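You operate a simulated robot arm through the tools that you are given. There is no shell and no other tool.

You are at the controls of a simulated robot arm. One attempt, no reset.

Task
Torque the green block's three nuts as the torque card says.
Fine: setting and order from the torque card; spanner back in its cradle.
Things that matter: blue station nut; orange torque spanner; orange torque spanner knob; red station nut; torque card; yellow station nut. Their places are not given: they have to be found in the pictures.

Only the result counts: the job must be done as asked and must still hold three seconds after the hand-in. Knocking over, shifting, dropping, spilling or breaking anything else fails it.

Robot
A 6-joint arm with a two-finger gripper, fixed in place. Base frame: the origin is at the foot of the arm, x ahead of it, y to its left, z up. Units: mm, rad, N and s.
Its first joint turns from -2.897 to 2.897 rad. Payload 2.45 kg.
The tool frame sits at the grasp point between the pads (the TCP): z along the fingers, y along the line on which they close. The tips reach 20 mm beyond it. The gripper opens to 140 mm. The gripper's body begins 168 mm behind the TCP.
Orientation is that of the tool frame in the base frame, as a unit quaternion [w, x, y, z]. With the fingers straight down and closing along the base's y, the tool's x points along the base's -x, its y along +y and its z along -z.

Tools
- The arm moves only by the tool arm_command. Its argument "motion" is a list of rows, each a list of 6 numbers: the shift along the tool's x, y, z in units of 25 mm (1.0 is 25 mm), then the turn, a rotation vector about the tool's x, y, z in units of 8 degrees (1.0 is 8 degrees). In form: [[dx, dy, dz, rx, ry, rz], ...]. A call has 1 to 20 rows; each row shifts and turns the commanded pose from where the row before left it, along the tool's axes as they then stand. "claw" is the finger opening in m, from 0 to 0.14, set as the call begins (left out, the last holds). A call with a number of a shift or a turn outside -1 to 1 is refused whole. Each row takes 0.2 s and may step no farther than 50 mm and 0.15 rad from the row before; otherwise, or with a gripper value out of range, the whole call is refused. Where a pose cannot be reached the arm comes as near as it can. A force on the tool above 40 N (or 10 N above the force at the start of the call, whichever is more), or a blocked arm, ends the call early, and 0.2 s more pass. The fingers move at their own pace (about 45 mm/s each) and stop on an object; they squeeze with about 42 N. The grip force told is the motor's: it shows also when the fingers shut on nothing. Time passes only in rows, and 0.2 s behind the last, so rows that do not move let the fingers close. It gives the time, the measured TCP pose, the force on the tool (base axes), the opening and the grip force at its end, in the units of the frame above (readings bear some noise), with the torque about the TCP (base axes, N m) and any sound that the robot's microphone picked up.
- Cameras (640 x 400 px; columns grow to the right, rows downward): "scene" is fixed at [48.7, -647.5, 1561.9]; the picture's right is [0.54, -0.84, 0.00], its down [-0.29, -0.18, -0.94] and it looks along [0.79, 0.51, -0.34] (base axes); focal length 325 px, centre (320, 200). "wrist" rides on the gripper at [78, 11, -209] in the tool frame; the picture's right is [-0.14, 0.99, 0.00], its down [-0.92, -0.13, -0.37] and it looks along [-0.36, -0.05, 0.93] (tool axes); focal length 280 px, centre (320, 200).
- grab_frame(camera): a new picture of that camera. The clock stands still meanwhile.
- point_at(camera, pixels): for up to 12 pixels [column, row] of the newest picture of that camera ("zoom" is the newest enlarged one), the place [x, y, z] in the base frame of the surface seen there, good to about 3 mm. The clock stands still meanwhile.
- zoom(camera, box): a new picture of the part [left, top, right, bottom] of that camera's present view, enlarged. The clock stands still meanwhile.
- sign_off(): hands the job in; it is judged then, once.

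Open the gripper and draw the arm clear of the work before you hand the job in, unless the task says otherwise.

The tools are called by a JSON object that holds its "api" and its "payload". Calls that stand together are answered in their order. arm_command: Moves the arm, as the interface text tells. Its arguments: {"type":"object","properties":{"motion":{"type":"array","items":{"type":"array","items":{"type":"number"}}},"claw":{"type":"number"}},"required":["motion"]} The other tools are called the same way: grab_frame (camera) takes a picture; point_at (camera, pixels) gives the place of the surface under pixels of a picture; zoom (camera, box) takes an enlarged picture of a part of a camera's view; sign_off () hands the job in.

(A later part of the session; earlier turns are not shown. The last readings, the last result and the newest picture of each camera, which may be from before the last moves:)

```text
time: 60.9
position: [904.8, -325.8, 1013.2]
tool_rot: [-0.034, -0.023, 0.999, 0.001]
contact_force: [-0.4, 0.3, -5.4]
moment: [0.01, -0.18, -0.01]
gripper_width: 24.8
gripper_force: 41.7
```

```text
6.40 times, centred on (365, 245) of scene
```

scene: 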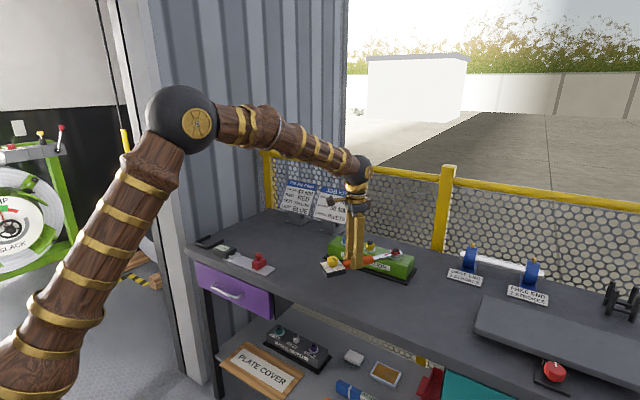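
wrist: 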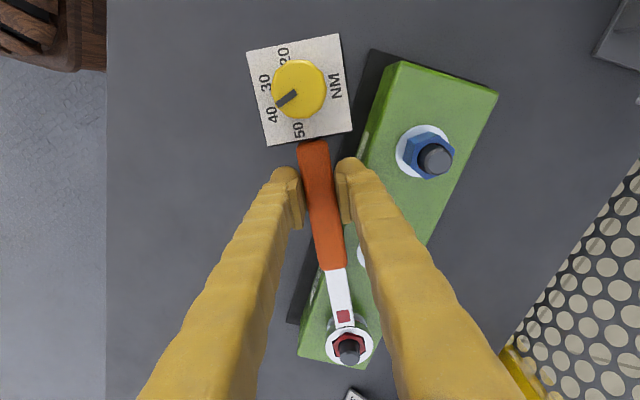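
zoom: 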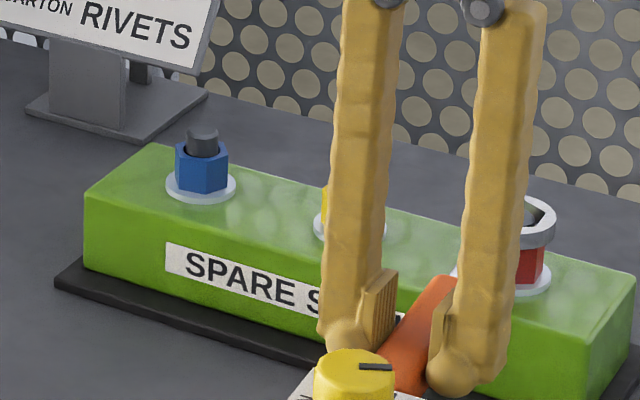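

Ring needs ≈1.5 mm forward and 2 mm to -y_t; angle is within 1°. I apply this and lower 12 mm.

{"api": "arm_command", "payload": {"motion": [[-0.06, -0.08, 0, 0, 0, 0], [-0.007, 0, 0.12, 0, 0, 0], [-0.007, 0, 0.12, 0, 0, 0], [-0.007, 0, 0.12, 0, 0, 0], [-0.007, 0, 0.12, 0, 0, 0], [0, 0, 0, 0, 0, 0]]}}

{"api": "zoom", "payload": {"camera": "wrist", "box": [310, 310, 390, 370]}}

```text
time: 62.3
position: [908.0, -328.1, 1000.0]
tool_rot: [-0.034, -0.022, 0.999, 0.001]
contact_force: [-0.7, 0.3, -4.8]
moment: [0.0, -0.13, -0.01]
gripper_width: 24.8
gripper_force: 41.6
```

```text
6.67 times, centred on (350, 340) of wrist
```

zoom: 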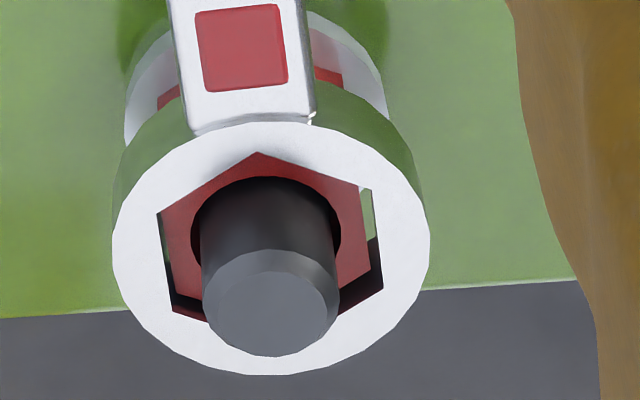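

Ring slides over the nut without contact. I lower 5 mm more and turn clockwise 24°.

{"api": "arm_command", "payload": {"motion": [[-0.007, 0, 0.1, 0, 0, 0], [-0.007, 0, 0.1, 0, 0, 0], [-0.004, 0.226, 0, -0.0157, 0, 0.25], [-0.004, 0.226, 0, -0.0157, 0, 0.25], [-0.004, 0.226, 0, -0.0157, 0, 0.25], [-0.004, 0.226, 0, -0.0157, 0, 0.25], [-0.004, 0.226, 0, -0.0157, 0, 0.25], [-0.004, 0.226, 0, -0.0157, 0, 0.25], [-0.004, 0.226, 0, -0.0157, 0, 0.25], [-0.004, 0.226, 0, -0.0157, 0, 0.25], [-0.004, 0.226, 0, -0.0157, 0, 0.25], [-0.004, 0.226, 0, -0.0157, 0, 0.25], [-0.004, 0.226, 0, -0.0157, 0, 0.25], [-0.004, 0.226, 0, -0.0157, 0, 0.25]]}}

{"api": "zoom", "payload": {"camera": "wrist", "box": [310, 310, 390, 370]}}

```text
time: 65.3
position: [917.8, -259.6, 997.1]
tool_rot: [-0.033, 0.187, 0.982, 0.008]
contact_force: [-15.6, -0.4, -5.1]
moment: [-0.15, -0.41, -0.45]
gripper_width: 24.8
gripper_force: 41.8
```

```text
6.67 times, centred on (350, 340) of wrist
```

zoom: 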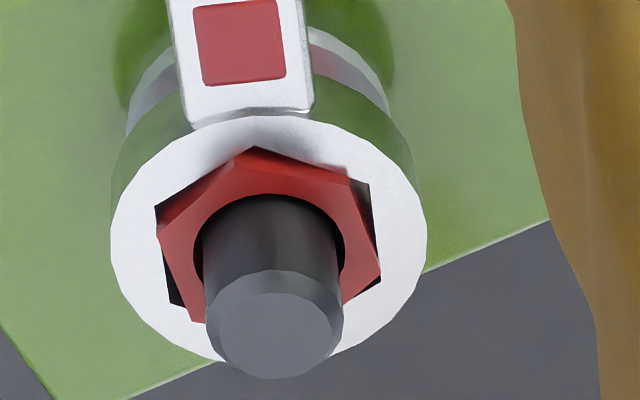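

Some outward radial force (≈14 N); I widen the radius by 0.8 mm and continue 20°.

{"api": "arm_command", "payload": {"motion": [[0.03, 0.1, 0, -0.006, 0, 0.11], [-0.003, 0.226, 0, -0.0157, 0, 0.25], [-0.003, 0.226, 0, -0.0157, 0, 0.25], [-0.003, 0.226, 0, -0.0157, 0, 0.25], [-0.003, 0.226, 0, -0.0157, 0, 0.25], [-0.003, 0.226, 0, -0.0157, 0, 0.25], [-0.003, 0.226, 0, -0.0157, 0, 0.25], [-0.003, 0.226, 0, -0.0157, 0, 0.25], [-0.003, 0.226, 0, -0.0157, 0, 0.25], [-0.003, 0.226, 0, -0.0157, 0, 0.25]]}}

{"api": "zoom", "payload": {"camera": "wrist", "box": [310, 310, 390, 370]}}

```text
time: 67.5
position: [943.0, -215.2, 996.3]
tool_rot: [-0.033, 0.344, 0.938, 0.012]
contact_force: [18.6, -21.1, 3.0]
moment: [-0.78, -0.64, 0.32]
gripper_width: 25.1
gripper_force: 41.8
```

```text
6.67 times, centred on (350, 340) of wrist
```

zoom: 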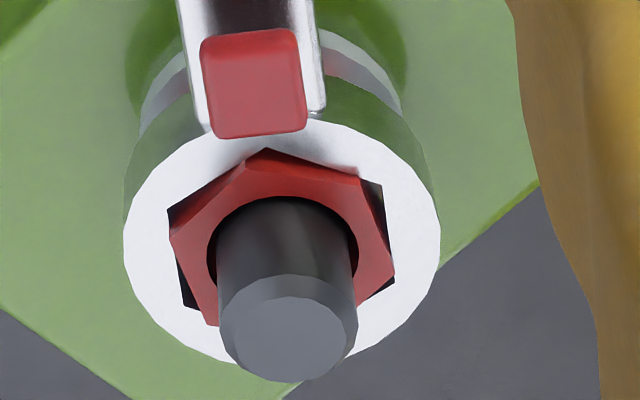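

The red square on the shank has visibly changed – it stands proud now, perhaps the torque indicator. I zoom in on it.

{"api": "zoom", "payload": {"camera": "wrist", "box": [320, 295, 370, 335]}}

{"api": "zoom", "payload": {"camera": "scene", "box": [355, 235, 415, 270]}}

{"api": "grab_frame", "payload": {"camera": "wrist"}}

```text
10.00 times, centred on (345, 315) of wrist
```

zoom: 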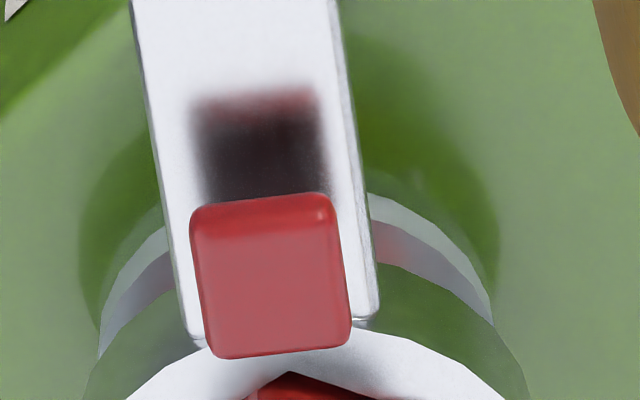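

```text
10.67 times, centred on (385, 252) of scene
```

zoom: 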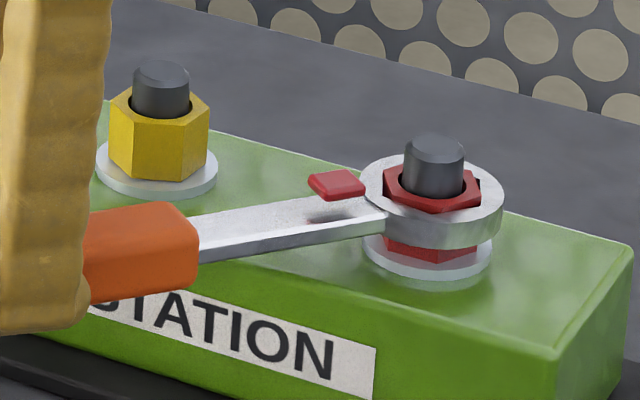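

```text
taken
```

wrist: 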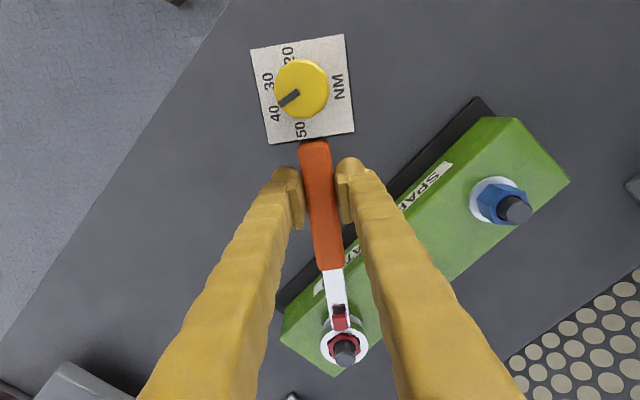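

The red flag has popped out above the shank: the spanner has tripped on the red nut. I stop turning, ease back 3.5° within the ring's play, and lift off.

{"api": "arm_command", "payload": {"motion": [[-0.02, -0.2, 0, 0.014, 0, -0.22], [-0.01, -0.2, 0, 0.014, 0, -0.22], [0, 0, 0, 0, 0, 0]]}}

{"api": "zoom", "payload": {"camera": "wrist", "box": [310, 300, 390, 370]}}

```text
time: 68.3
position: [937.2, -222.9, 996.2]
tool_rot: [-0.032, 0.316, 0.948, 0.01]
contact_force: [31.7, -22.2, -4.9]
moment: [-0.42, -0.58, 0.34]
gripper_width: 24.9
gripper_force: 41.5
```

```text
5.71 times, centred on (350, 335) of wrist
```

zoom: 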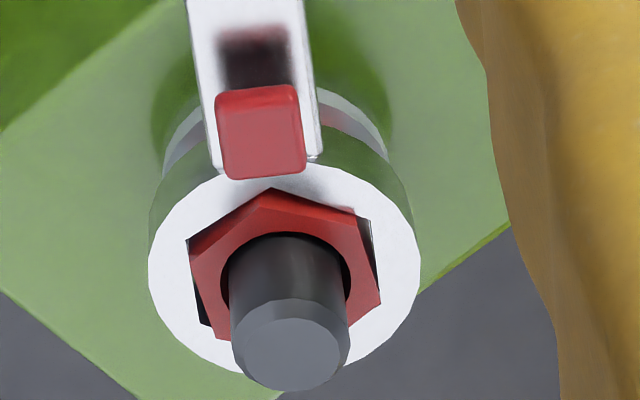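

Strong inward radial pull (≈39 N); I relieve it by moving 1.5 mm toward the nut.

{"api": "arm_command", "payload": {"motion": [[-0.03, 0, 0, 0, 0, 0], [-0.03, 0, 0, 0, 0, 0], [0, 0, 0, 0, 0, 0]]}}

```text
time: 69.1
position: [938.6, -221.8, 995.5]
tool_rot: [-0.034, 0.316, 0.948, 0.012]
contact_force: [0.2, -0.7, -5.1]
moment: [-0.09, -0.09, 0.02]
gripper_width: 24.9
gripper_force: 42.4
```

Force-free now. I lift straight up 38 mm clear of the stud.

{"api": "arm_command", "payload": {"motion": [[0.018, 0, -0.3, 0, 0, 0], [0.018, 0, -0.3, 0, 0, 0], [0.024, 0, -0.4, 0, 0, 0], [0.03, 0, -0.5, 0, 0, 0], [0, 0, 0, 0, 0, 0]]}}

{"api": "grab_frame", "payload": {"camera": "wrist"}}

{"api": "zoom", "payload": {"camera": "wrist", "box": [310, 300, 390, 370]}}

{"api": "zoom", "payload": {"camera": "scene", "box": [325, 215, 425, 280]}}

```text
time: 70.3
position: [941.0, -222.5, 1031.6]
tool_rot: [-0.033, 0.316, 0.948, 0.011]
contact_force: [0.2, 0.3, -4.5]
moment: [-0.05, -0.11, 0.02]
gripper_width: 24.9
gripper_force: 42.2
```

```text
taken
```

wrist: 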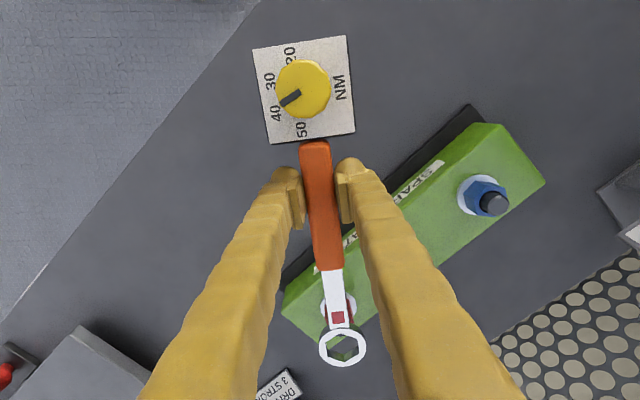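

```text
5.71 times, centred on (350, 335) of wrist
```

zoom: 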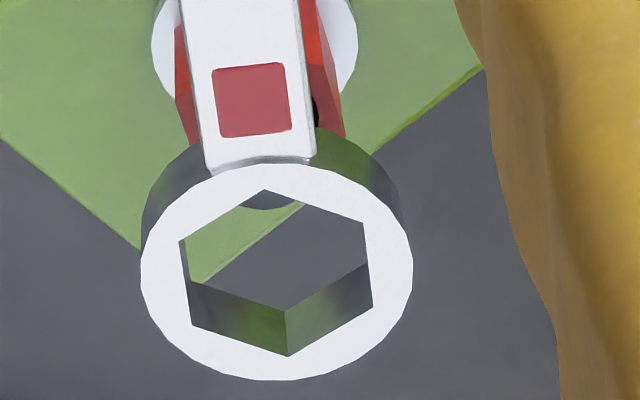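

```text
6.15 times, centred on (375, 248) of scene
```

zoom: 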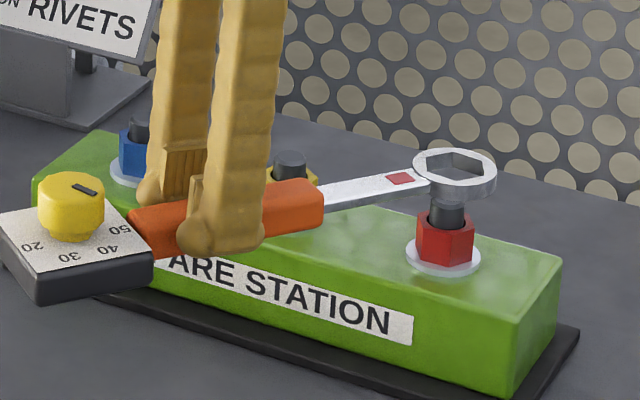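

The flag reset flush after release, so the red nut is done. Next: yellow at ≈(1068,-219), corners ≈173°/233°. I try a 233° start so one stroke suffices: raise, retract, swing 89.5° CCW and move over yellow.

{"api": "arm_command", "payload": {"motion": [[0.024, 0, -0.4, 0, 0, 0], [0.96, -0.72, 0.06, 0, 0, 0], [0.96, -0.72, 0.06, 0, 0, 0], [0, 0, 0, 0.0587, 0, -0.932], [0, 0, 0, 0.0587, 0, -0.932], [0, 0, 0, 0.0587, 0, -0.932], [0, 0, 0, 0.0587, 0, -0.932], [0, 0, 0, 0.0587, 0, -0.932], [0, 0, 0, 0.0587, 0, -0.932], [0, 0, 0, 0.0587, 0, -0.932], [0, 0, 0, 0.0587, 0, -0.932], [0, 0, 0, 0.0587, 0, -0.932], [0, 0, 0, 0.0587, 0, -0.932], [0, 0, 0, 0.0587, 0, -0.932], [0, 0, 0, 0.0587, 0, -0.932], [0, 0, 0, 0, 0, 0]]}}

{"api": "grab_frame", "payload": {"camera": "wrist"}}

{"api": "grab_frame", "payload": {"camera": "scene"}}

```text
time: 73.7
position: [880.0, -222.7, 1043.6]
tool_rot: [-0.029, -0.445, 0.895, -0.012]
contact_force: [-0.3, 0.2, -4.9]
moment: [0.12, -0.07, -0.04]
gripper_width: 25.1
gripper_force: 42.0
```

```text
taken
```

wrist: 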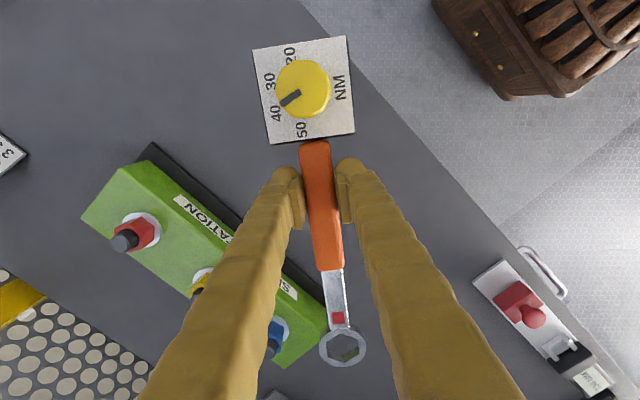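

```text
taken
```

scene: 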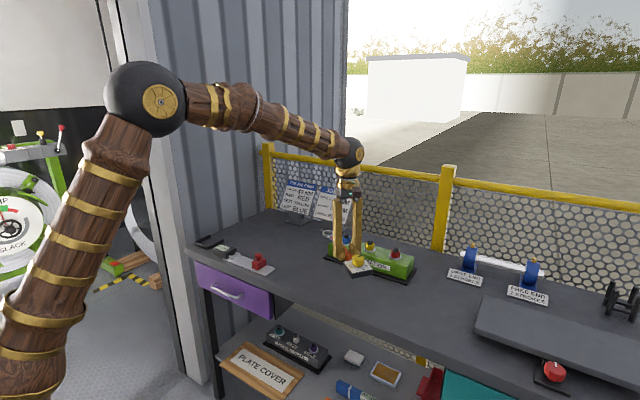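

The swing went well (θ≈232.9°). Now I move over the yellow nut and measure.

{"api": "arm_command", "payload": {"motion": [[0.309, -0.982, 0, 0, 0, 0], [0.309, -0.982, 0, 0, 0, 0], [0.309, -0.982, 0, 0, 0, 0], [0.309, -0.982, 0, 0, 0, 0], [0.309, -0.982, 0, 0, 0, 0], [0.309, -0.982, 0, 0, 0, 0], [0, 0, 0, 0, 0, 0]]}}

{"api": "grab_frame", "payload": {"camera": "wrist"}}

{"api": "zoom", "payload": {"camera": "wrist", "box": [310, 300, 390, 370]}}

{"api": "zoom", "payload": {"camera": "scene", "box": [335, 220, 425, 276]}}

```text
time: 75.3
position: [970.7, -349.8, 1044.8]
tool_rot: [-0.03, -0.446, 0.895, -0.011]
contact_force: [-0.7, 0.4, -5.5]
moment: [0.12, -0.08, -0.04]
gripper_width: 24.9
gripper_force: 42.3
```

```text
taken
```

wrist: 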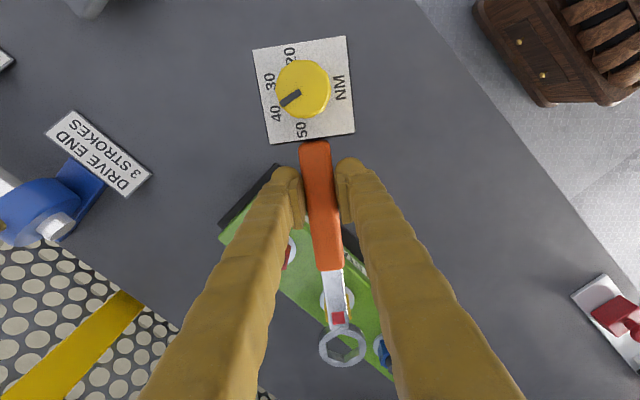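

```text
5.71 times, centred on (350, 335) of wrist
```

zoom: 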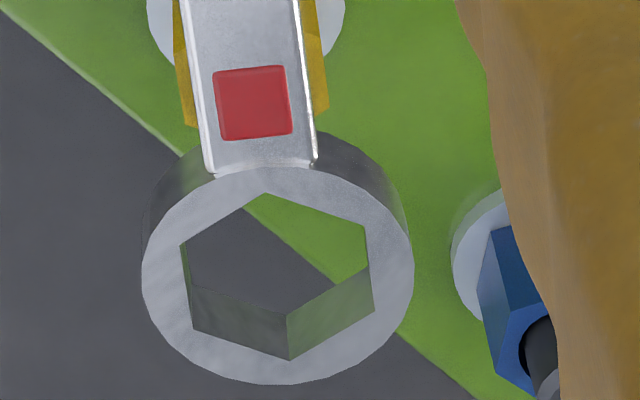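

```text
7.11 times, centred on (380, 248) of scene
```

zoom: 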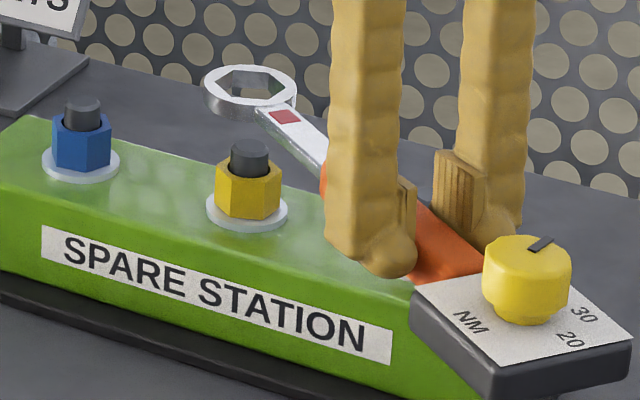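

Reach is fine and the ring hovers over yellow. I lower 19 mm to just above the stud and check.

{"api": "arm_command", "payload": {"motion": [[-0.025, 0, 0.38, 0, 0, 0], [-0.025, 0, 0.38, 0, 0, 0], [0, 0, 0, 0, 0, 0]]}}

{"api": "zoom", "payload": {"camera": "wrist", "box": [310, 300, 390, 370]}}

{"api": "zoom", "payload": {"camera": "scene", "box": [345, 225, 395, 260]}}

```text
time: 76.1
position: [970.7, -350.7, 1027.5]
tool_rot: [-0.03, -0.445, 0.895, -0.012]
contact_force: [0.2, 0.0, -4.4]
moment: [0.09, -0.08, 0.05]
gripper_width: 24.7
gripper_force: 42.2
```

```text
5.71 times, centred on (350, 335) of wrist
```

zoom: 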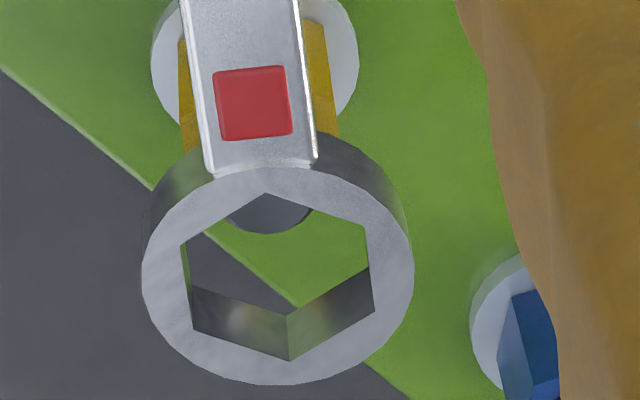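

```text
11.43 times, centred on (370, 242) of scene
```

zoom: 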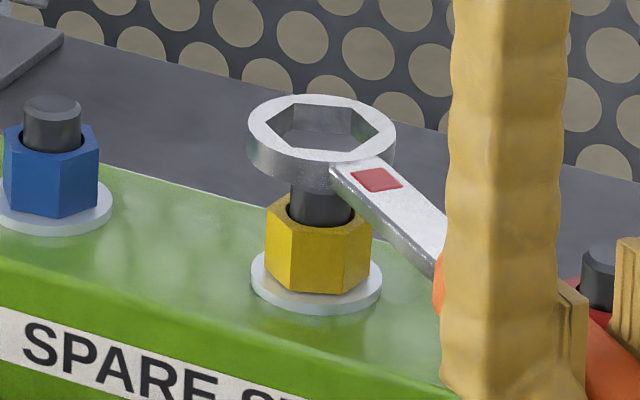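

Angles match (~231–233°). I shift ~1.5 mm forward, 0.7 mm to -y_t, and lower 13 mm so the stud enters the ring for a finer look.

{"api": "arm_command", "payload": {"motion": [[-0.06, -0.028, 0, 0, 0, 0], [-0.017, 0, 0.26, 0, 0, 0], [-0.017, 0, 0.26, 0, 0, 0], [0, 0, 0, 0, 0, 0]]}}

{"api": "zoom", "payload": {"camera": "wrist", "box": [310, 310, 390, 370]}}

{"api": "zoom", "payload": {"camera": "scene", "box": [355, 232, 385, 256]}}

```text
time: 77.1
position: [969.9, -347.3, 1014.9]
tool_rot: [-0.03, -0.445, 0.895, -0.011]
contact_force: [-0.5, -0.2, -5.1]
moment: [0.11, -0.12, 0.01]
gripper_width: 25.1
gripper_force: 42.3
```

```text
6.67 times, centred on (350, 340) of wrist
```

zoom: 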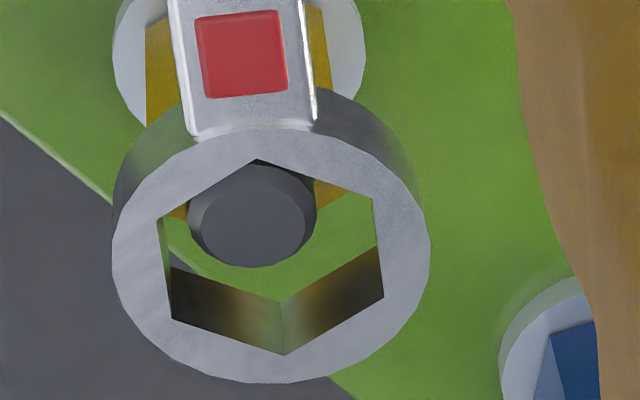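

```text
16.00 times, centred on (370, 244) of scene
```

zoom: 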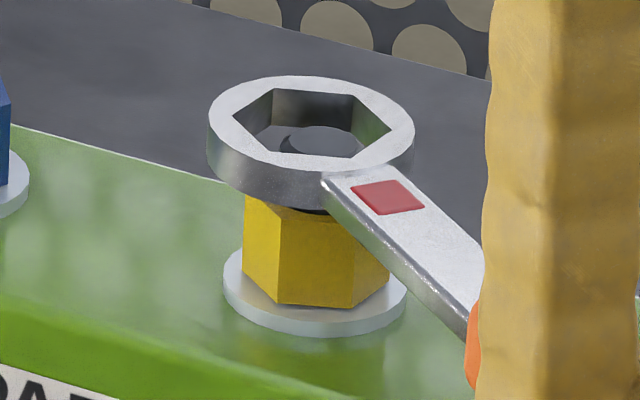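

Both views agree the ring should move ≈2.2 mm to -y_t and ≈0.8 mm back. I apply this and lower 8 mm.

{"api": "arm_command", "payload": {"motion": [[0.032, -0.088, 0, 0, 0, 0], [-0.01, 0, 0.16, 0, 0, 0], [-0.01, 0, 0.16, 0, 0, 0], [0, 0, 0, 0, 0, 0]]}}

{"api": "zoom", "payload": {"camera": "wrist", "box": [310, 310, 390, 370]}}

{"api": "zoom", "payload": {"camera": "scene", "box": [355, 232, 385, 256]}}

```text
time: 78.1
position: [973.2, -351.1, 1005.9]
tool_rot: [-0.03, -0.444, 0.895, -0.012]
contact_force: [-0.9, -1.8, 3.2]
moment: [1.12, -0.83, -0.03]
gripper_width: 24.7
gripper_force: 42.1
```

```text
6.67 times, centred on (350, 340) of wrist
```

zoom: 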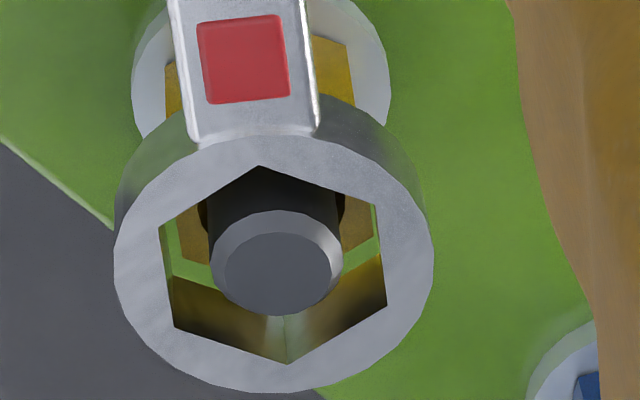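

```text
16.00 times, centred on (370, 244) of scene
```

zoom: 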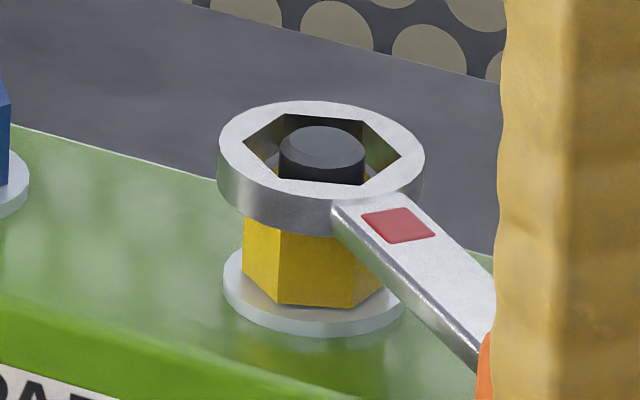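

The ring rests on the nut top with a clear gap at the far side, so it must come back ≈1.8 mm toward the handle. I lift slightly, correct and lower again.

{"api": "arm_command", "payload": {"motion": [[0.005, 0, -0.08, 0, 0, 0], [0.072, 0.016, 0, 0, 0, 0], [-0.008, 0, 0.12, 0, 0, 0], [-0.008, 0, 0.12, 0, 0, 0], [0, 0, 0, 0, 0, 0]]}}

{"api": "zoom", "payload": {"camera": "wrist", "box": [310, 310, 390, 370]}}

{"api": "zoom", "payload": {"camera": "scene", "box": [355, 232, 385, 256]}}

```text
time: 79.3
position: [970.5, -351.6, 1000.1]
tool_rot: [-0.029, -0.445, 0.895, -0.012]
contact_force: [-0.6, 0.6, -5.7]
moment: [0.09, -0.07, 0.0]
gripper_width: 24.6
gripper_force: 41.8
```

```text
6.67 times, centred on (350, 340) of wrist
```

zoom: 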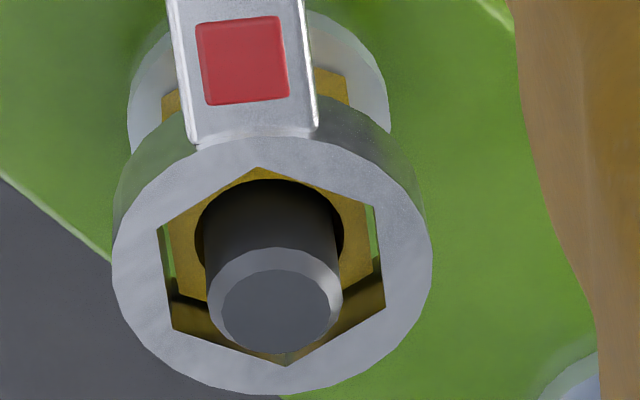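

```text
16.00 times, centred on (370, 244) of scene
```

zoom: 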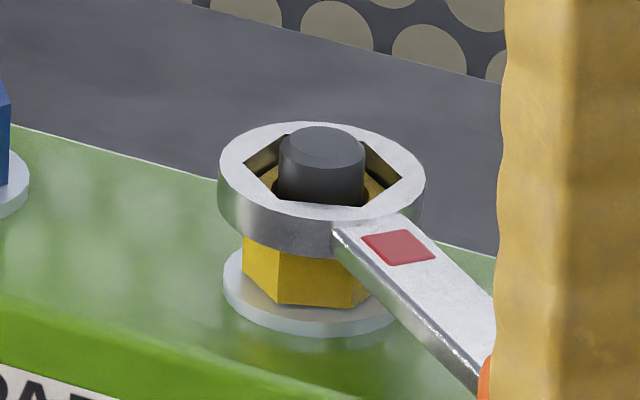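

Engaging freely now, nicely centred. I lower 6 mm more.

{"api": "arm_command", "payload": {"motion": [[-0.008, 0, 0.12, 0, 0, 0], [-0.008, 0, 0.12, 0, 0, 0], [0, 0, 0, 0, 0, 0]]}}

{"api": "zoom", "payload": {"camera": "wrist", "box": [310, 310, 390, 370]}}

{"api": "zoom", "payload": {"camera": "scene", "box": [355, 232, 385, 256]}}

```text
time: 80.1
position: [970.6, -350.3, 996.5]
tool_rot: [-0.029, -0.445, 0.895, -0.011]
contact_force: [0.5, 0.2, -5.5]
moment: [0.17, -0.07, 0.01]
gripper_width: 25.1
gripper_force: 42.1
```

```text
6.67 times, centred on (350, 340) of wrist
```

zoom: 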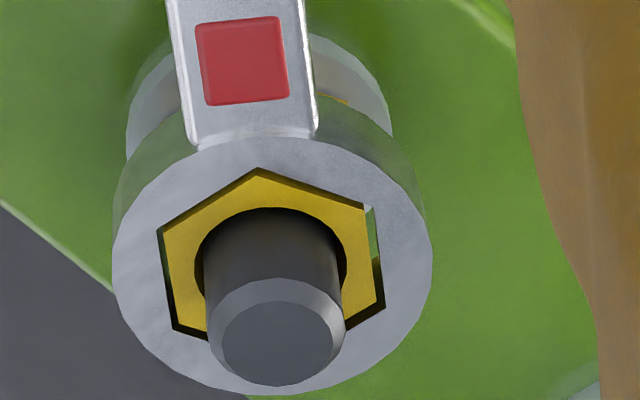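

```text
16.00 times, centred on (370, 244) of scene
```

zoom: 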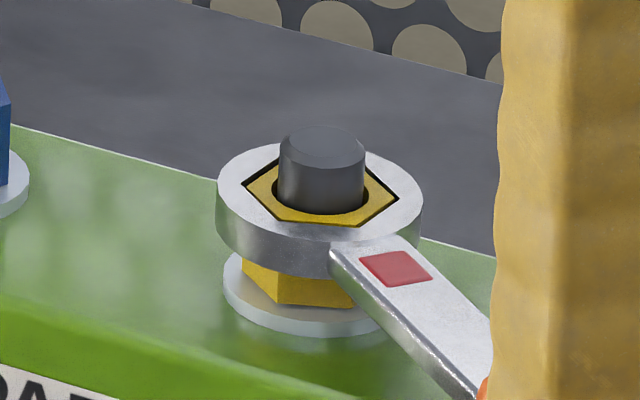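

Seated on the yellow nut. I turn clockwise 24°, then check the forces.

{"api": "arm_command", "payload": {"motion": [[-0.004, 0.2267, 0, -0.0157, 0, 0.25], [-0.004, 0.2267, 0, -0.0157, 0, 0.25], [-0.004, 0.2267, 0, -0.0157, 0, 0.25], [-0.004, 0.2267, 0, -0.0157, 0, 0.25], [-0.004, 0.2267, 0, -0.0157, 0, 0.25], [-0.004, 0.2267, 0, -0.0157, 0, 0.25], [-0.004, 0.2267, 0, -0.0157, 0, 0.25], [-0.004, 0.2267, 0, -0.0157, 0, 0.25], [-0.004, 0.2267, 0, -0.0157, 0, 0.25], [-0.004, 0.2267, 0, -0.0157, 0, 0.25], [-0.004, 0.2267, 0, -0.0157, 0, 0.25], [-0.004, 0.2267, 0, -0.0157, 0, 0.25]]}}

{"api": "zoom", "payload": {"camera": "wrist", "box": [310, 300, 390, 370]}}

```text
time: 82.7
position: [924.9, -298.0, 996.6]
tool_rot: [-0.033, -0.249, 0.968, -0.004]
contact_force: [-11.9, -6.9, -6.4]
moment: [-0.15, 0.26, -0.06]
gripper_width: 24.6
gripper_force: 41.7
```

```text
5.71 times, centred on (350, 335) of wrist
```

zoom: 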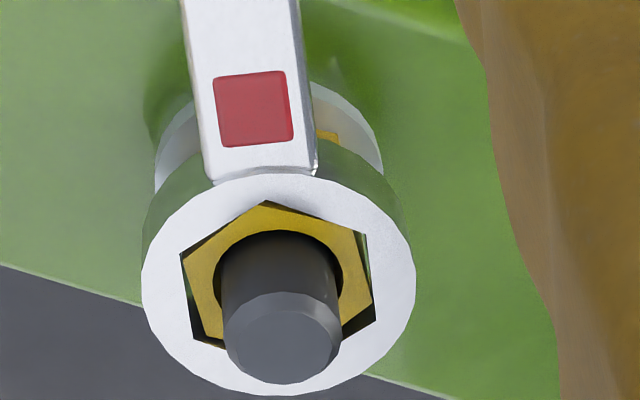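

Flag still flush; ≈14 N outward radial, so I widen the radius 0.5 mm and continue 22°.

{"api": "arm_command", "payload": {"motion": [[0.02, 0.2267, 0, -0.0157, 0, 0.25], [-0.003, 0.2267, 0, -0.0157, 0, 0.25], [-0.003, 0.2267, 0, -0.0157, 0, 0.25], [-0.003, 0.2267, 0, -0.0157, 0, 0.25], [-0.003, 0.2267, 0, -0.0157, 0, 0.25], [-0.003, 0.2267, 0, -0.0157, 0, 0.25], [-0.003, 0.2267, 0, -0.0157, 0, 0.25], [-0.003, 0.2267, 0, -0.0157, 0, 0.25], [-0.003, 0.2267, 0, -0.0157, 0, 0.25], [-0.003, 0.2267, 0, -0.0157, 0, 0.25], [-0.003, 0.2267, 0, -0.0157, 0, 0.25]]}}

{"api": "zoom", "payload": {"camera": "wrist", "box": [310, 300, 390, 370]}}

```text
time: 85.1
position: [906.1, -239.2, 996.5]
tool_rot: [-0.033, -0.059, 0.998, 0.0]
contact_force: [22.8, 1.6, -1.0]
moment: [0.1, -0.89, 0.14]
gripper_width: 24.7
gripper_force: 41.8
```

```text
5.71 times, centred on (350, 335) of wrist
```

zoom: 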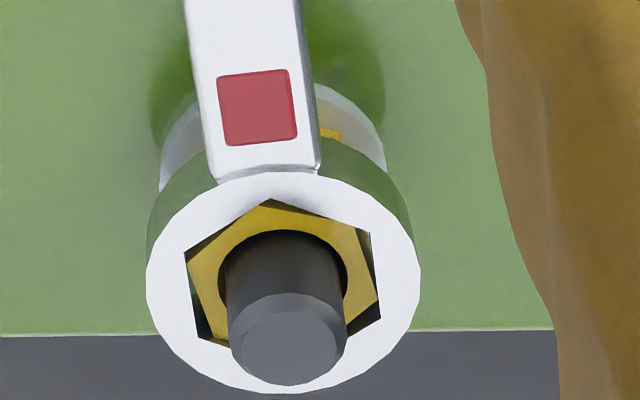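

Inward pull now; I reduce the radius 0.7 mm and continue 16°.

{"api": "arm_command", "payload": {"motion": [[-0.03, 0.2267, 0, -0.0157, 0, 0.25], [-0.005, 0.2267, 0, -0.0157, 0, 0.25], [-0.005, 0.2267, 0, -0.0157, 0, 0.25], [-0.005, 0.2267, 0, -0.0157, 0, 0.25], [-0.005, 0.2267, 0, -0.0157, 0, 0.25], [-0.005, 0.2267, 0, -0.0157, 0, 0.25], [-0.005, 0.2267, 0, -0.0157, 0, 0.25], [-0.005, 0.2267, 0, -0.0157, 0, 0.25]]}}

{"api": "zoom", "payload": {"camera": "wrist", "box": [310, 300, 390, 370]}}

```text
time: 86.9
position: [907.2, -194.5, 995.9]
tool_rot: [-0.037, 0.081, 0.996, 0.005]
contact_force: [-40.7, 2.4, -3.9]
moment: [0.03, 0.37, -0.17]
gripper_width: 24.7
gripper_force: 41.7
```

```text
5.71 times, centred on (350, 335) of wrist
```

zoom: 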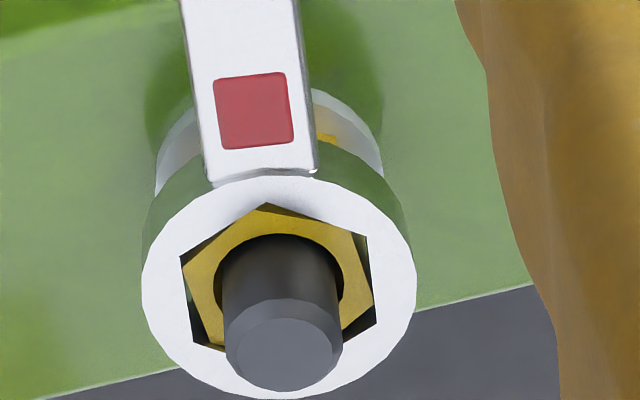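

Outward 40 N: radius too small; I widen 0.9 mm in place first.

{"api": "arm_command", "payload": {"motion": [[0.02, 0, 0, 0, 0, 0], [0.016, 0, 0, 0, 0, 0]]}}

```text
time: 87.5
position: [907.8, -195.3, 994.7]
tool_rot: [-0.035, 0.082, 0.996, 0.005]
contact_force: [-37.5, 4.7, -6.6]
moment: [0.12, 0.68, 0.2]
gripper_width: 24.7
gripper_force: 42.0
```

Little change, so I widen a bit further.

{"api": "arm_command", "payload": {"motion": [[0.03, 0, 0, 0, 0, 0], [0.02, 0, 0, 0, 0, 0]]}}

{"api": "zoom", "payload": {"camera": "wrist", "box": [310, 300, 390, 370]}}

```text
time: 88.1
position: [907.6, -193.2, 997.3]
tool_rot: [-0.032, 0.081, 0.996, 0.005]
contact_force: [-7.1, -1.4, -13.0]
moment: [0.15, 1.28, -0.02]
gripper_width: 24.9
gripper_force: 41.5
```

```text
5.71 times, centred on (350, 335) of wrist
```

zoom: 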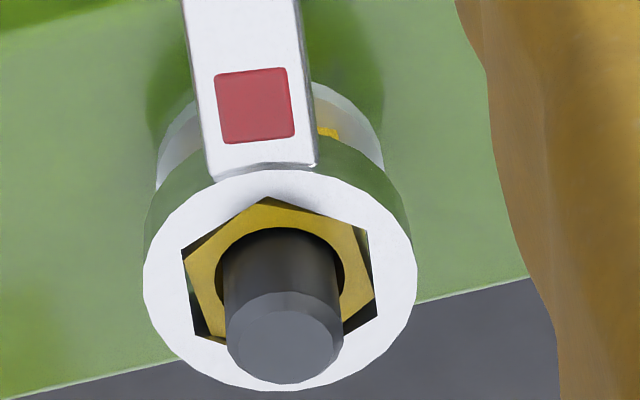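

Radial load relaxed. I continue 12°.

{"api": "arm_command", "payload": {"motion": [[-0.0035, 0.2267, 0.02, -0.0157, 0, 0.25], [-0.0035, 0.2267, 0, -0.0157, 0, 0.25], [-0.0035, 0.2267, 0, -0.0157, 0, 0.25], [-0.0035, 0.2267, 0, -0.0157, 0, 0.25], [-0.0035, 0.2267, 0, -0.0157, 0, 0.25], [-0.0035, 0.2267, 0, -0.0157, 0, 0.25]]}}

{"api": "zoom", "payload": {"camera": "wrist", "box": [310, 300, 390, 370]}}

```text
time: 89.3
position: [913.9, -168.5, 998.4]
tool_rot: [-0.032, 0.167, 0.985, 0.008]
contact_force: [5.5, -0.4, -5.2]
moment: [0.04, 0.04, 0.56]
gripper_width: 24.9
gripper_force: 41.6
stopped in row 6: the force on the tool passed its limit at 41 N (the readings are from after the stop); the commanded pose is now the measured one
```

```text
5.71 times, centred on (350, 335) of wrist
```

zoom: 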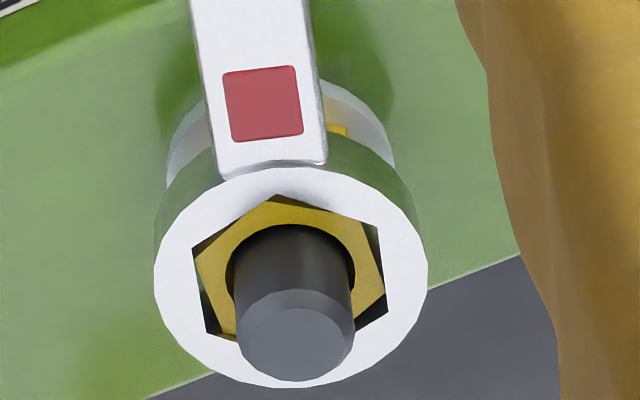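

Torque is building (41 N). I proceed in small steps, reading the force each time.

{"api": "arm_command", "payload": {"motion": [[0, 0.06, 0, -0.004, 0, 0.06], [0, 0.04, 0, -0.003, 0, 0.05]]}}

{"api": "arm_command", "payload": {"motion": [[0, 0.03, 0, -0.002, 0, 0.03], [0, 0, 0, 0, 0, 0]]}}

{"api": "zoom", "payload": {"camera": "wrist", "box": [310, 300, 390, 370]}}

```text
time: 89.9
position: [913.6, -164.9, 996.7]
tool_rot: [-0.033, 0.175, 0.984, 0.008]
contact_force: [-7.7, -0.2, 0.1]
moment: [-0.07, -0.35, 0.12]
gripper_width: 25.1
gripper_force: 42.0
```

```text
time: 90.5
position: [915.3, -165.0, 996.4]
tool_rot: [-0.032, 0.177, 0.984, 0.008]
contact_force: [-17.5, 6.2, -1.8]
moment: [0.05, -0.12, 0.45]
gripper_width: 25.0
gripper_force: 42.1
```

```text
5.71 times, centred on (350, 335) of wrist
```

zoom: 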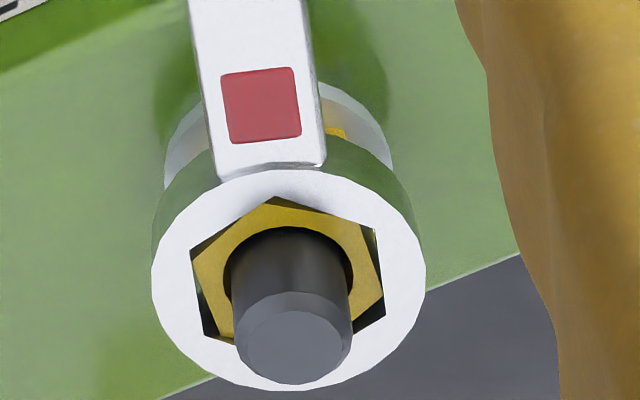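

That was again mostly radial. I widen 0.5 mm and go on 5° in 1° steps.

{"api": "arm_command", "payload": {"motion": [[0.02, 0.05, 0, -0.003, 0, 0.06], [-0.001, 0.113, 0, -0.008, 0, 0.125], [-0.001, 0.113, 0, -0.008, 0, 0.125], [-0.001, 0.113, 0, -0.008, 0, 0.125], [-0.001, 0.113, 0, -0.008, 0, 0.125], [-0.001, 0.113, 0, -0.008, 0, 0.125]]}}

{"api": "zoom", "payload": {"camera": "wrist", "box": [310, 300, 390, 370]}}

```text
time: 91.9
position: [920.6, -151.0, 997.5]
tool_rot: [-0.032, 0.223, 0.974, 0.008]
contact_force: [12.1, -3.7, -5.8]
moment: [0.0, 0.11, 0.56]
gripper_width: 25.0
gripper_force: 41.9
```

```text
5.71 times, centred on (350, 335) of wrist
```

zoom: 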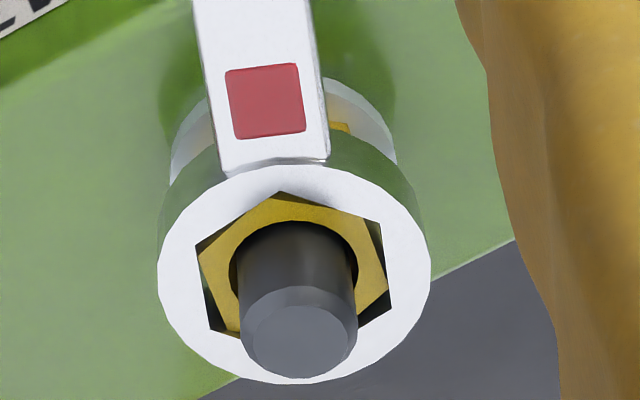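

Still flush, loads light. I continue 8°.

{"api": "arm_command", "payload": {"motion": [[-0.012, 0.113, 0, -0.008, 0, 0.125], [-0.002, 0.113, 0, -0.008, 0, 0.125], [-0.002, 0.113, 0, -0.008, 0, 0.125], [-0.002, 0.113, 0, -0.008, 0, 0.125], [-0.002, 0.113, 0, -0.008, 0, 0.125], [-0.002, 0.113, 0, -0.008, 0, 0.125], [-0.002, 0.113, 0, -0.008, 0, 0.125], [-0.002, 0.113, 0, -0.008, 0, 0.125]]}}

{"api": "zoom", "payload": {"camera": "wrist", "box": [310, 300, 390, 370]}}

```text
time: 93.7
position: [930.7, -131.5, 997.6]
tool_rot: [-0.033, 0.291, 0.956, 0.012]
contact_force: [-14.8, 6.5, -3.5]
moment: [0.1, 0.25, 0.38]
gripper_width: 24.7
gripper_force: 42.0
```

```text
5.71 times, centred on (350, 335) of wrist
```

zoom: 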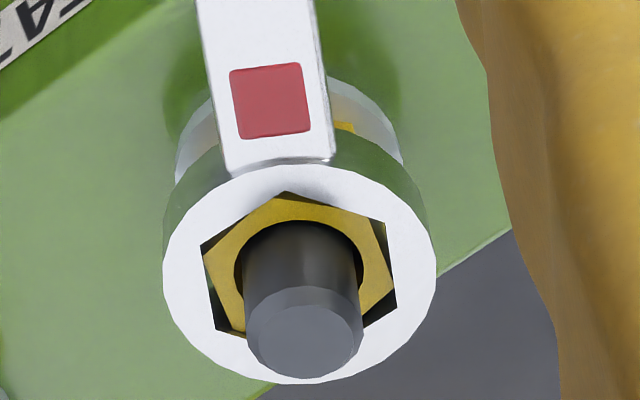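

Flag still flush at ≈81° of nut turn; I continue 8° more with a slight radius correction.

{"api": "arm_command", "payload": {"motion": [[0.016, 0.113, 0, -0.008, 0, 0.125], [-0.001, 0.113, 0, -0.008, 0, 0.125], [-0.001, 0.113, 0, -0.008, 0, 0.125], [-0.001, 0.113, 0, -0.008, 0, 0.125], [-0.001, 0.113, 0, -0.008, 0, 0.125], [-0.001, 0.113, 0, -0.008, 0, 0.125], [-0.001, 0.113, 0, -0.008, 0, 0.125], [-0.001, 0.113, 0, -0.008, 0, 0.125]]}}

{"api": "zoom", "payload": {"camera": "wrist", "box": [310, 300, 390, 370]}}

```text
time: 95.5
position: [945.7, -113.4, 997.8]
tool_rot: [-0.031, 0.357, 0.934, 0.013]
contact_force: [-23.0, 18.2, -3.9]
moment: [0.33, 0.38, 0.51]
gripper_width: 25.3
gripper_force: 42.2
```

```text
5.71 times, centred on (350, 335) of wrist
```

zoom: 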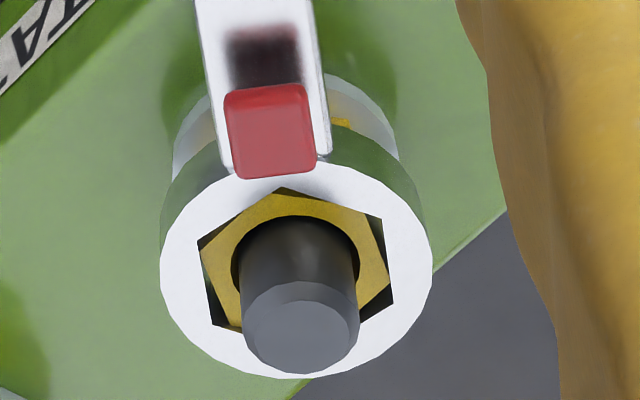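

The flag popped: yellow is torqued. I ease back 3.5° within the play and widen the radius a little to unload.

{"api": "arm_command", "payload": {"motion": [[0.01, -0.2, 0, 0.014, 0, -0.22], [0.01, -0.2, 0, 0.014, 0, -0.22], [0, 0, 0, 0, 0, 0]]}}

```text
time: 96.3
position: [937.9, -122.9, 997.3]
tool_rot: [-0.031, 0.327, 0.944, 0.011]
contact_force: [-3.0, 9.5, -3.6]
moment: [0.0, -0.24, 1.01]
gripper_width: 25.3
gripper_force: 41.9
```

I check the hexagon play before lifting.

{"api": "zoom", "payload": {"camera": "wrist", "box": [310, 300, 390, 370]}}

```text
5.71 times, centred on (350, 335) of wrist
```

zoom: 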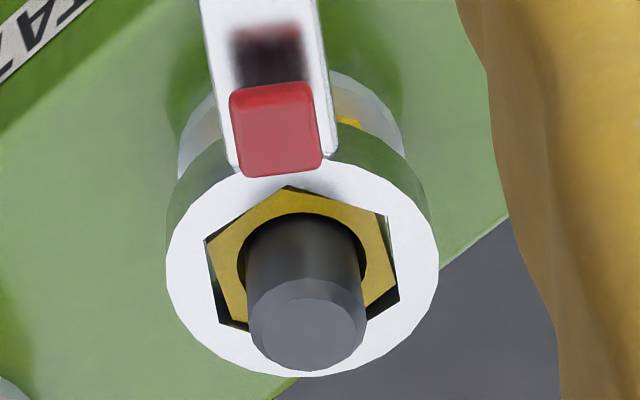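

The ring is back within its play with small loads. I lift 38 mm clear of the stud.

{"api": "arm_command", "payload": {"motion": [[0.008, 0.01, 0, 0, 0, 0], [0.018, 0, -0.3, 0, 0, 0], [0.018, 0, -0.3, 0, 0, 0], [0.024, 0, -0.4, 0, 0, 0], [0.03, 0, -0.5, 0, 0, 0], [0.024, 0, -0.4, 0, 0, 0], [0, 0, 0, 0, 0, 0]]}}

{"api": "grab_frame", "payload": {"camera": "wrist"}}

{"api": "zoom", "payload": {"camera": "wrist", "box": [310, 300, 390, 370]}}

{"api": "zoom", "payload": {"camera": "scene", "box": [315, 215, 415, 280]}}

```text
time: 97.9
position: [939.0, -121.9, 1044.2]
tool_rot: [-0.032, 0.328, 0.944, 0.013]
contact_force: [0.7, -0.4, -5.0]
moment: [-0.08, -0.13, 0.01]
gripper_width: 24.9
gripper_force: 42.3
```

```text
taken
```

wrist: 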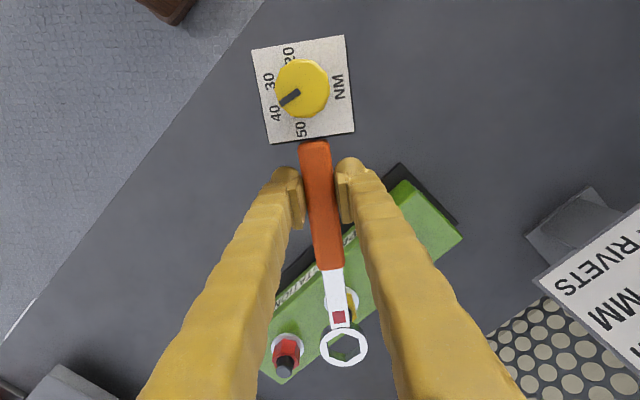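

```text
5.71 times, centred on (350, 335) of wrist
```

zoom: 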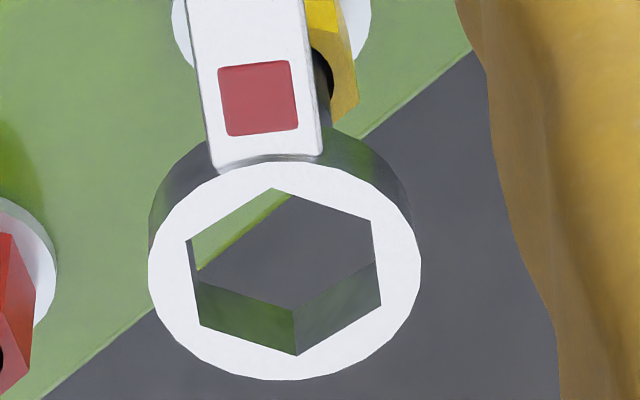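

```text
6.15 times, centred on (365, 248) of scene
```

zoom: 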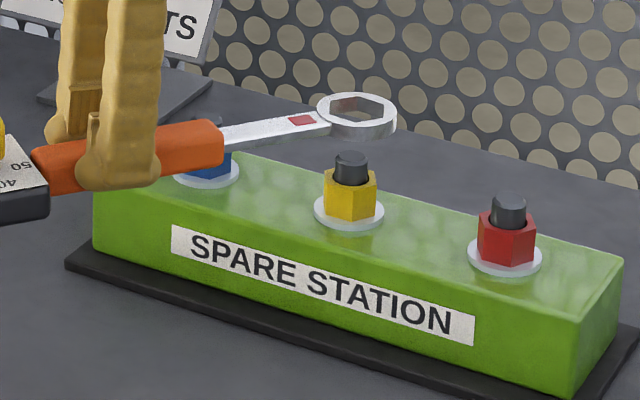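

Flag reset; yellow done. Next the blue nut at ≈(1068,-120.5), corners ≈216°: I retract and shift in y, swing 74° CCW, then move in over blue.

{"api": "arm_command", "payload": {"motion": [[-0.092, -0.894, 0, 0, 0, 0], [-0.092, -0.894, 0, 0, 0, 0], [-0.092, -0.894, 0, 0, 0, 0], [-0.092, -0.894, 0, 0, 0, 0], [-0.092, -0.894, 0, 0, 0, 0], [0, 0, 0, 0.0584, 0, -0.9275], [0, 0, 0, 0.0584, 0, -0.9275], [0, 0, 0, 0.0584, 0, -0.9275], [0, 0, 0, 0.0584, 0, -0.9275], [0, 0, 0, 0.0584, 0, -0.9275], [0, 0, 0, 0.0584, 0, -0.9275], [0, 0, 0, 0.0584, 0, -0.9275], [0, 0, 0, 0.0584, 0, -0.9275], [0, 0, 0, 0.0584, 0, -0.9275], [0, 0, 0, 0.0584, 0, -0.9275], [0, 0, 0, 0, 0, 0]]}}

{"api": "grab_frame", "payload": {"camera": "wrist"}}

{"api": "zoom", "payload": {"camera": "scene", "box": [330, 226, 366, 256]}}

```text
time: 101.3
position: [878.6, -216.3, 1043.1]
tool_rot: [-0.032, -0.309, 0.95, -0.007]
contact_force: [0.2, 0.3, -4.4]
moment: [0.11, -0.1, -0.01]
gripper_width: 25.0
gripper_force: 42.3
```

```text
taken
```

wrist: 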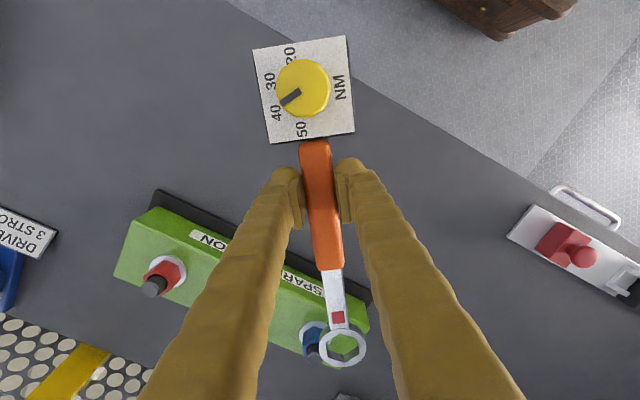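

```text
13.33 times, centred on (348, 241) of scene
```

zoom: 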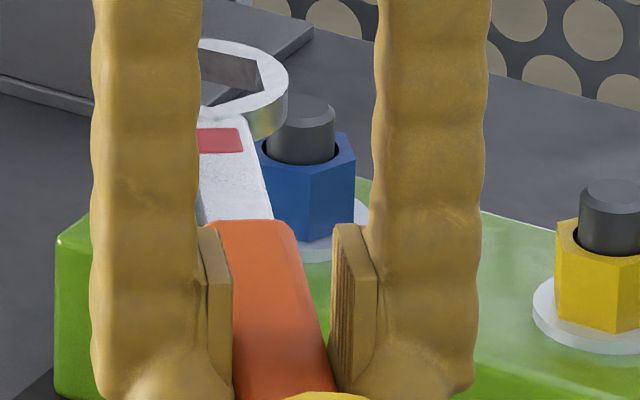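

The blue nut shows beside the ring at (313,340) in the wrist view; I zoom in for its angle.

{"api": "zoom", "payload": {"camera": "wrist", "box": [290, 310, 370, 370]}}

{"api": "zoom", "payload": {"camera": "wrist", "box": [295, 315, 335, 365]}}

```text
6.67 times, centred on (330, 340) of wrist
```

zoom: 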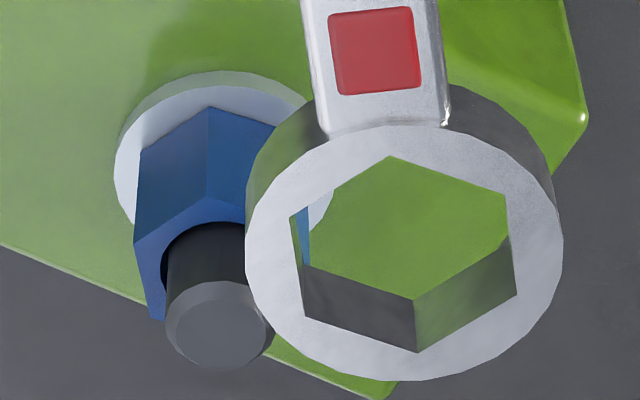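

```text
8.00 times, centred on (315, 340) of wrist
```

zoom: 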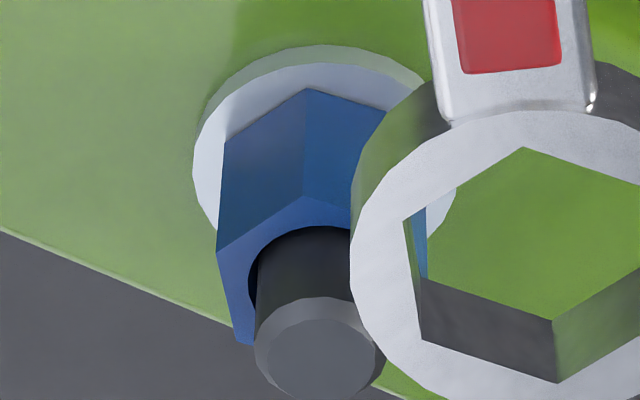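

Blue nut's corner is at ≈217°, handle at ≈216.5° – good. Measured shift to the stud: 46 mm forward, 36 mm to -y_t. I move there and lower 18 mm.

{"api": "arm_command", "payload": {"motion": [[-0.93, -0.72, -0.06, 0, 0, 0], [-0.93, -0.72, -0.06, 0, 0, 0], [-0.025, 0, 0.36, 0, 0, 0], [-0.025, 0, 0.36, 0, 0, 0], [0, 0, 0, 0, 0, 0]]}}

{"api": "zoom", "payload": {"camera": "wrist", "box": [310, 310, 390, 370]}}

{"api": "zoom", "payload": {"camera": "scene", "box": [325, 222, 369, 256]}}

```text
time: 102.5
position: [936.5, -216.9, 1026.8]
tool_rot: [-0.031, -0.309, 0.95, -0.007]
contact_force: [0.1, 0.6, -5.5]
moment: [0.05, -0.16, -0.01]
gripper_width: 25.0
gripper_force: 41.4
```

```text
6.67 times, centred on (350, 340) of wrist
```

zoom: 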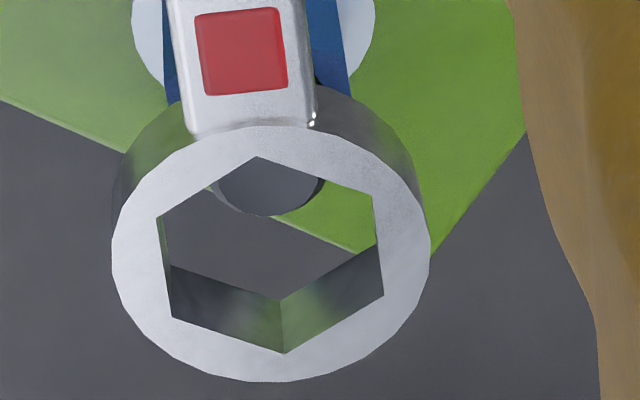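

```text
11.76 times, centred on (347, 239) of scene
```

zoom: 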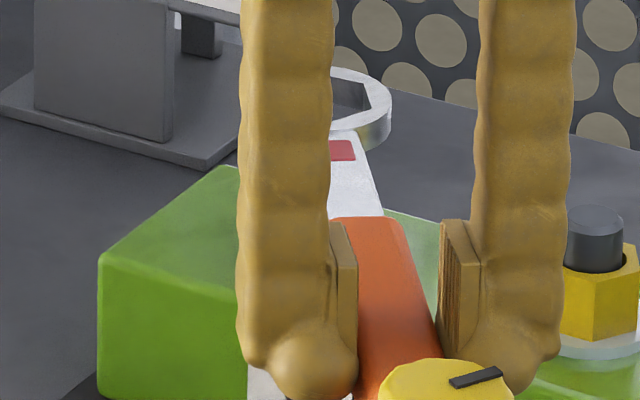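

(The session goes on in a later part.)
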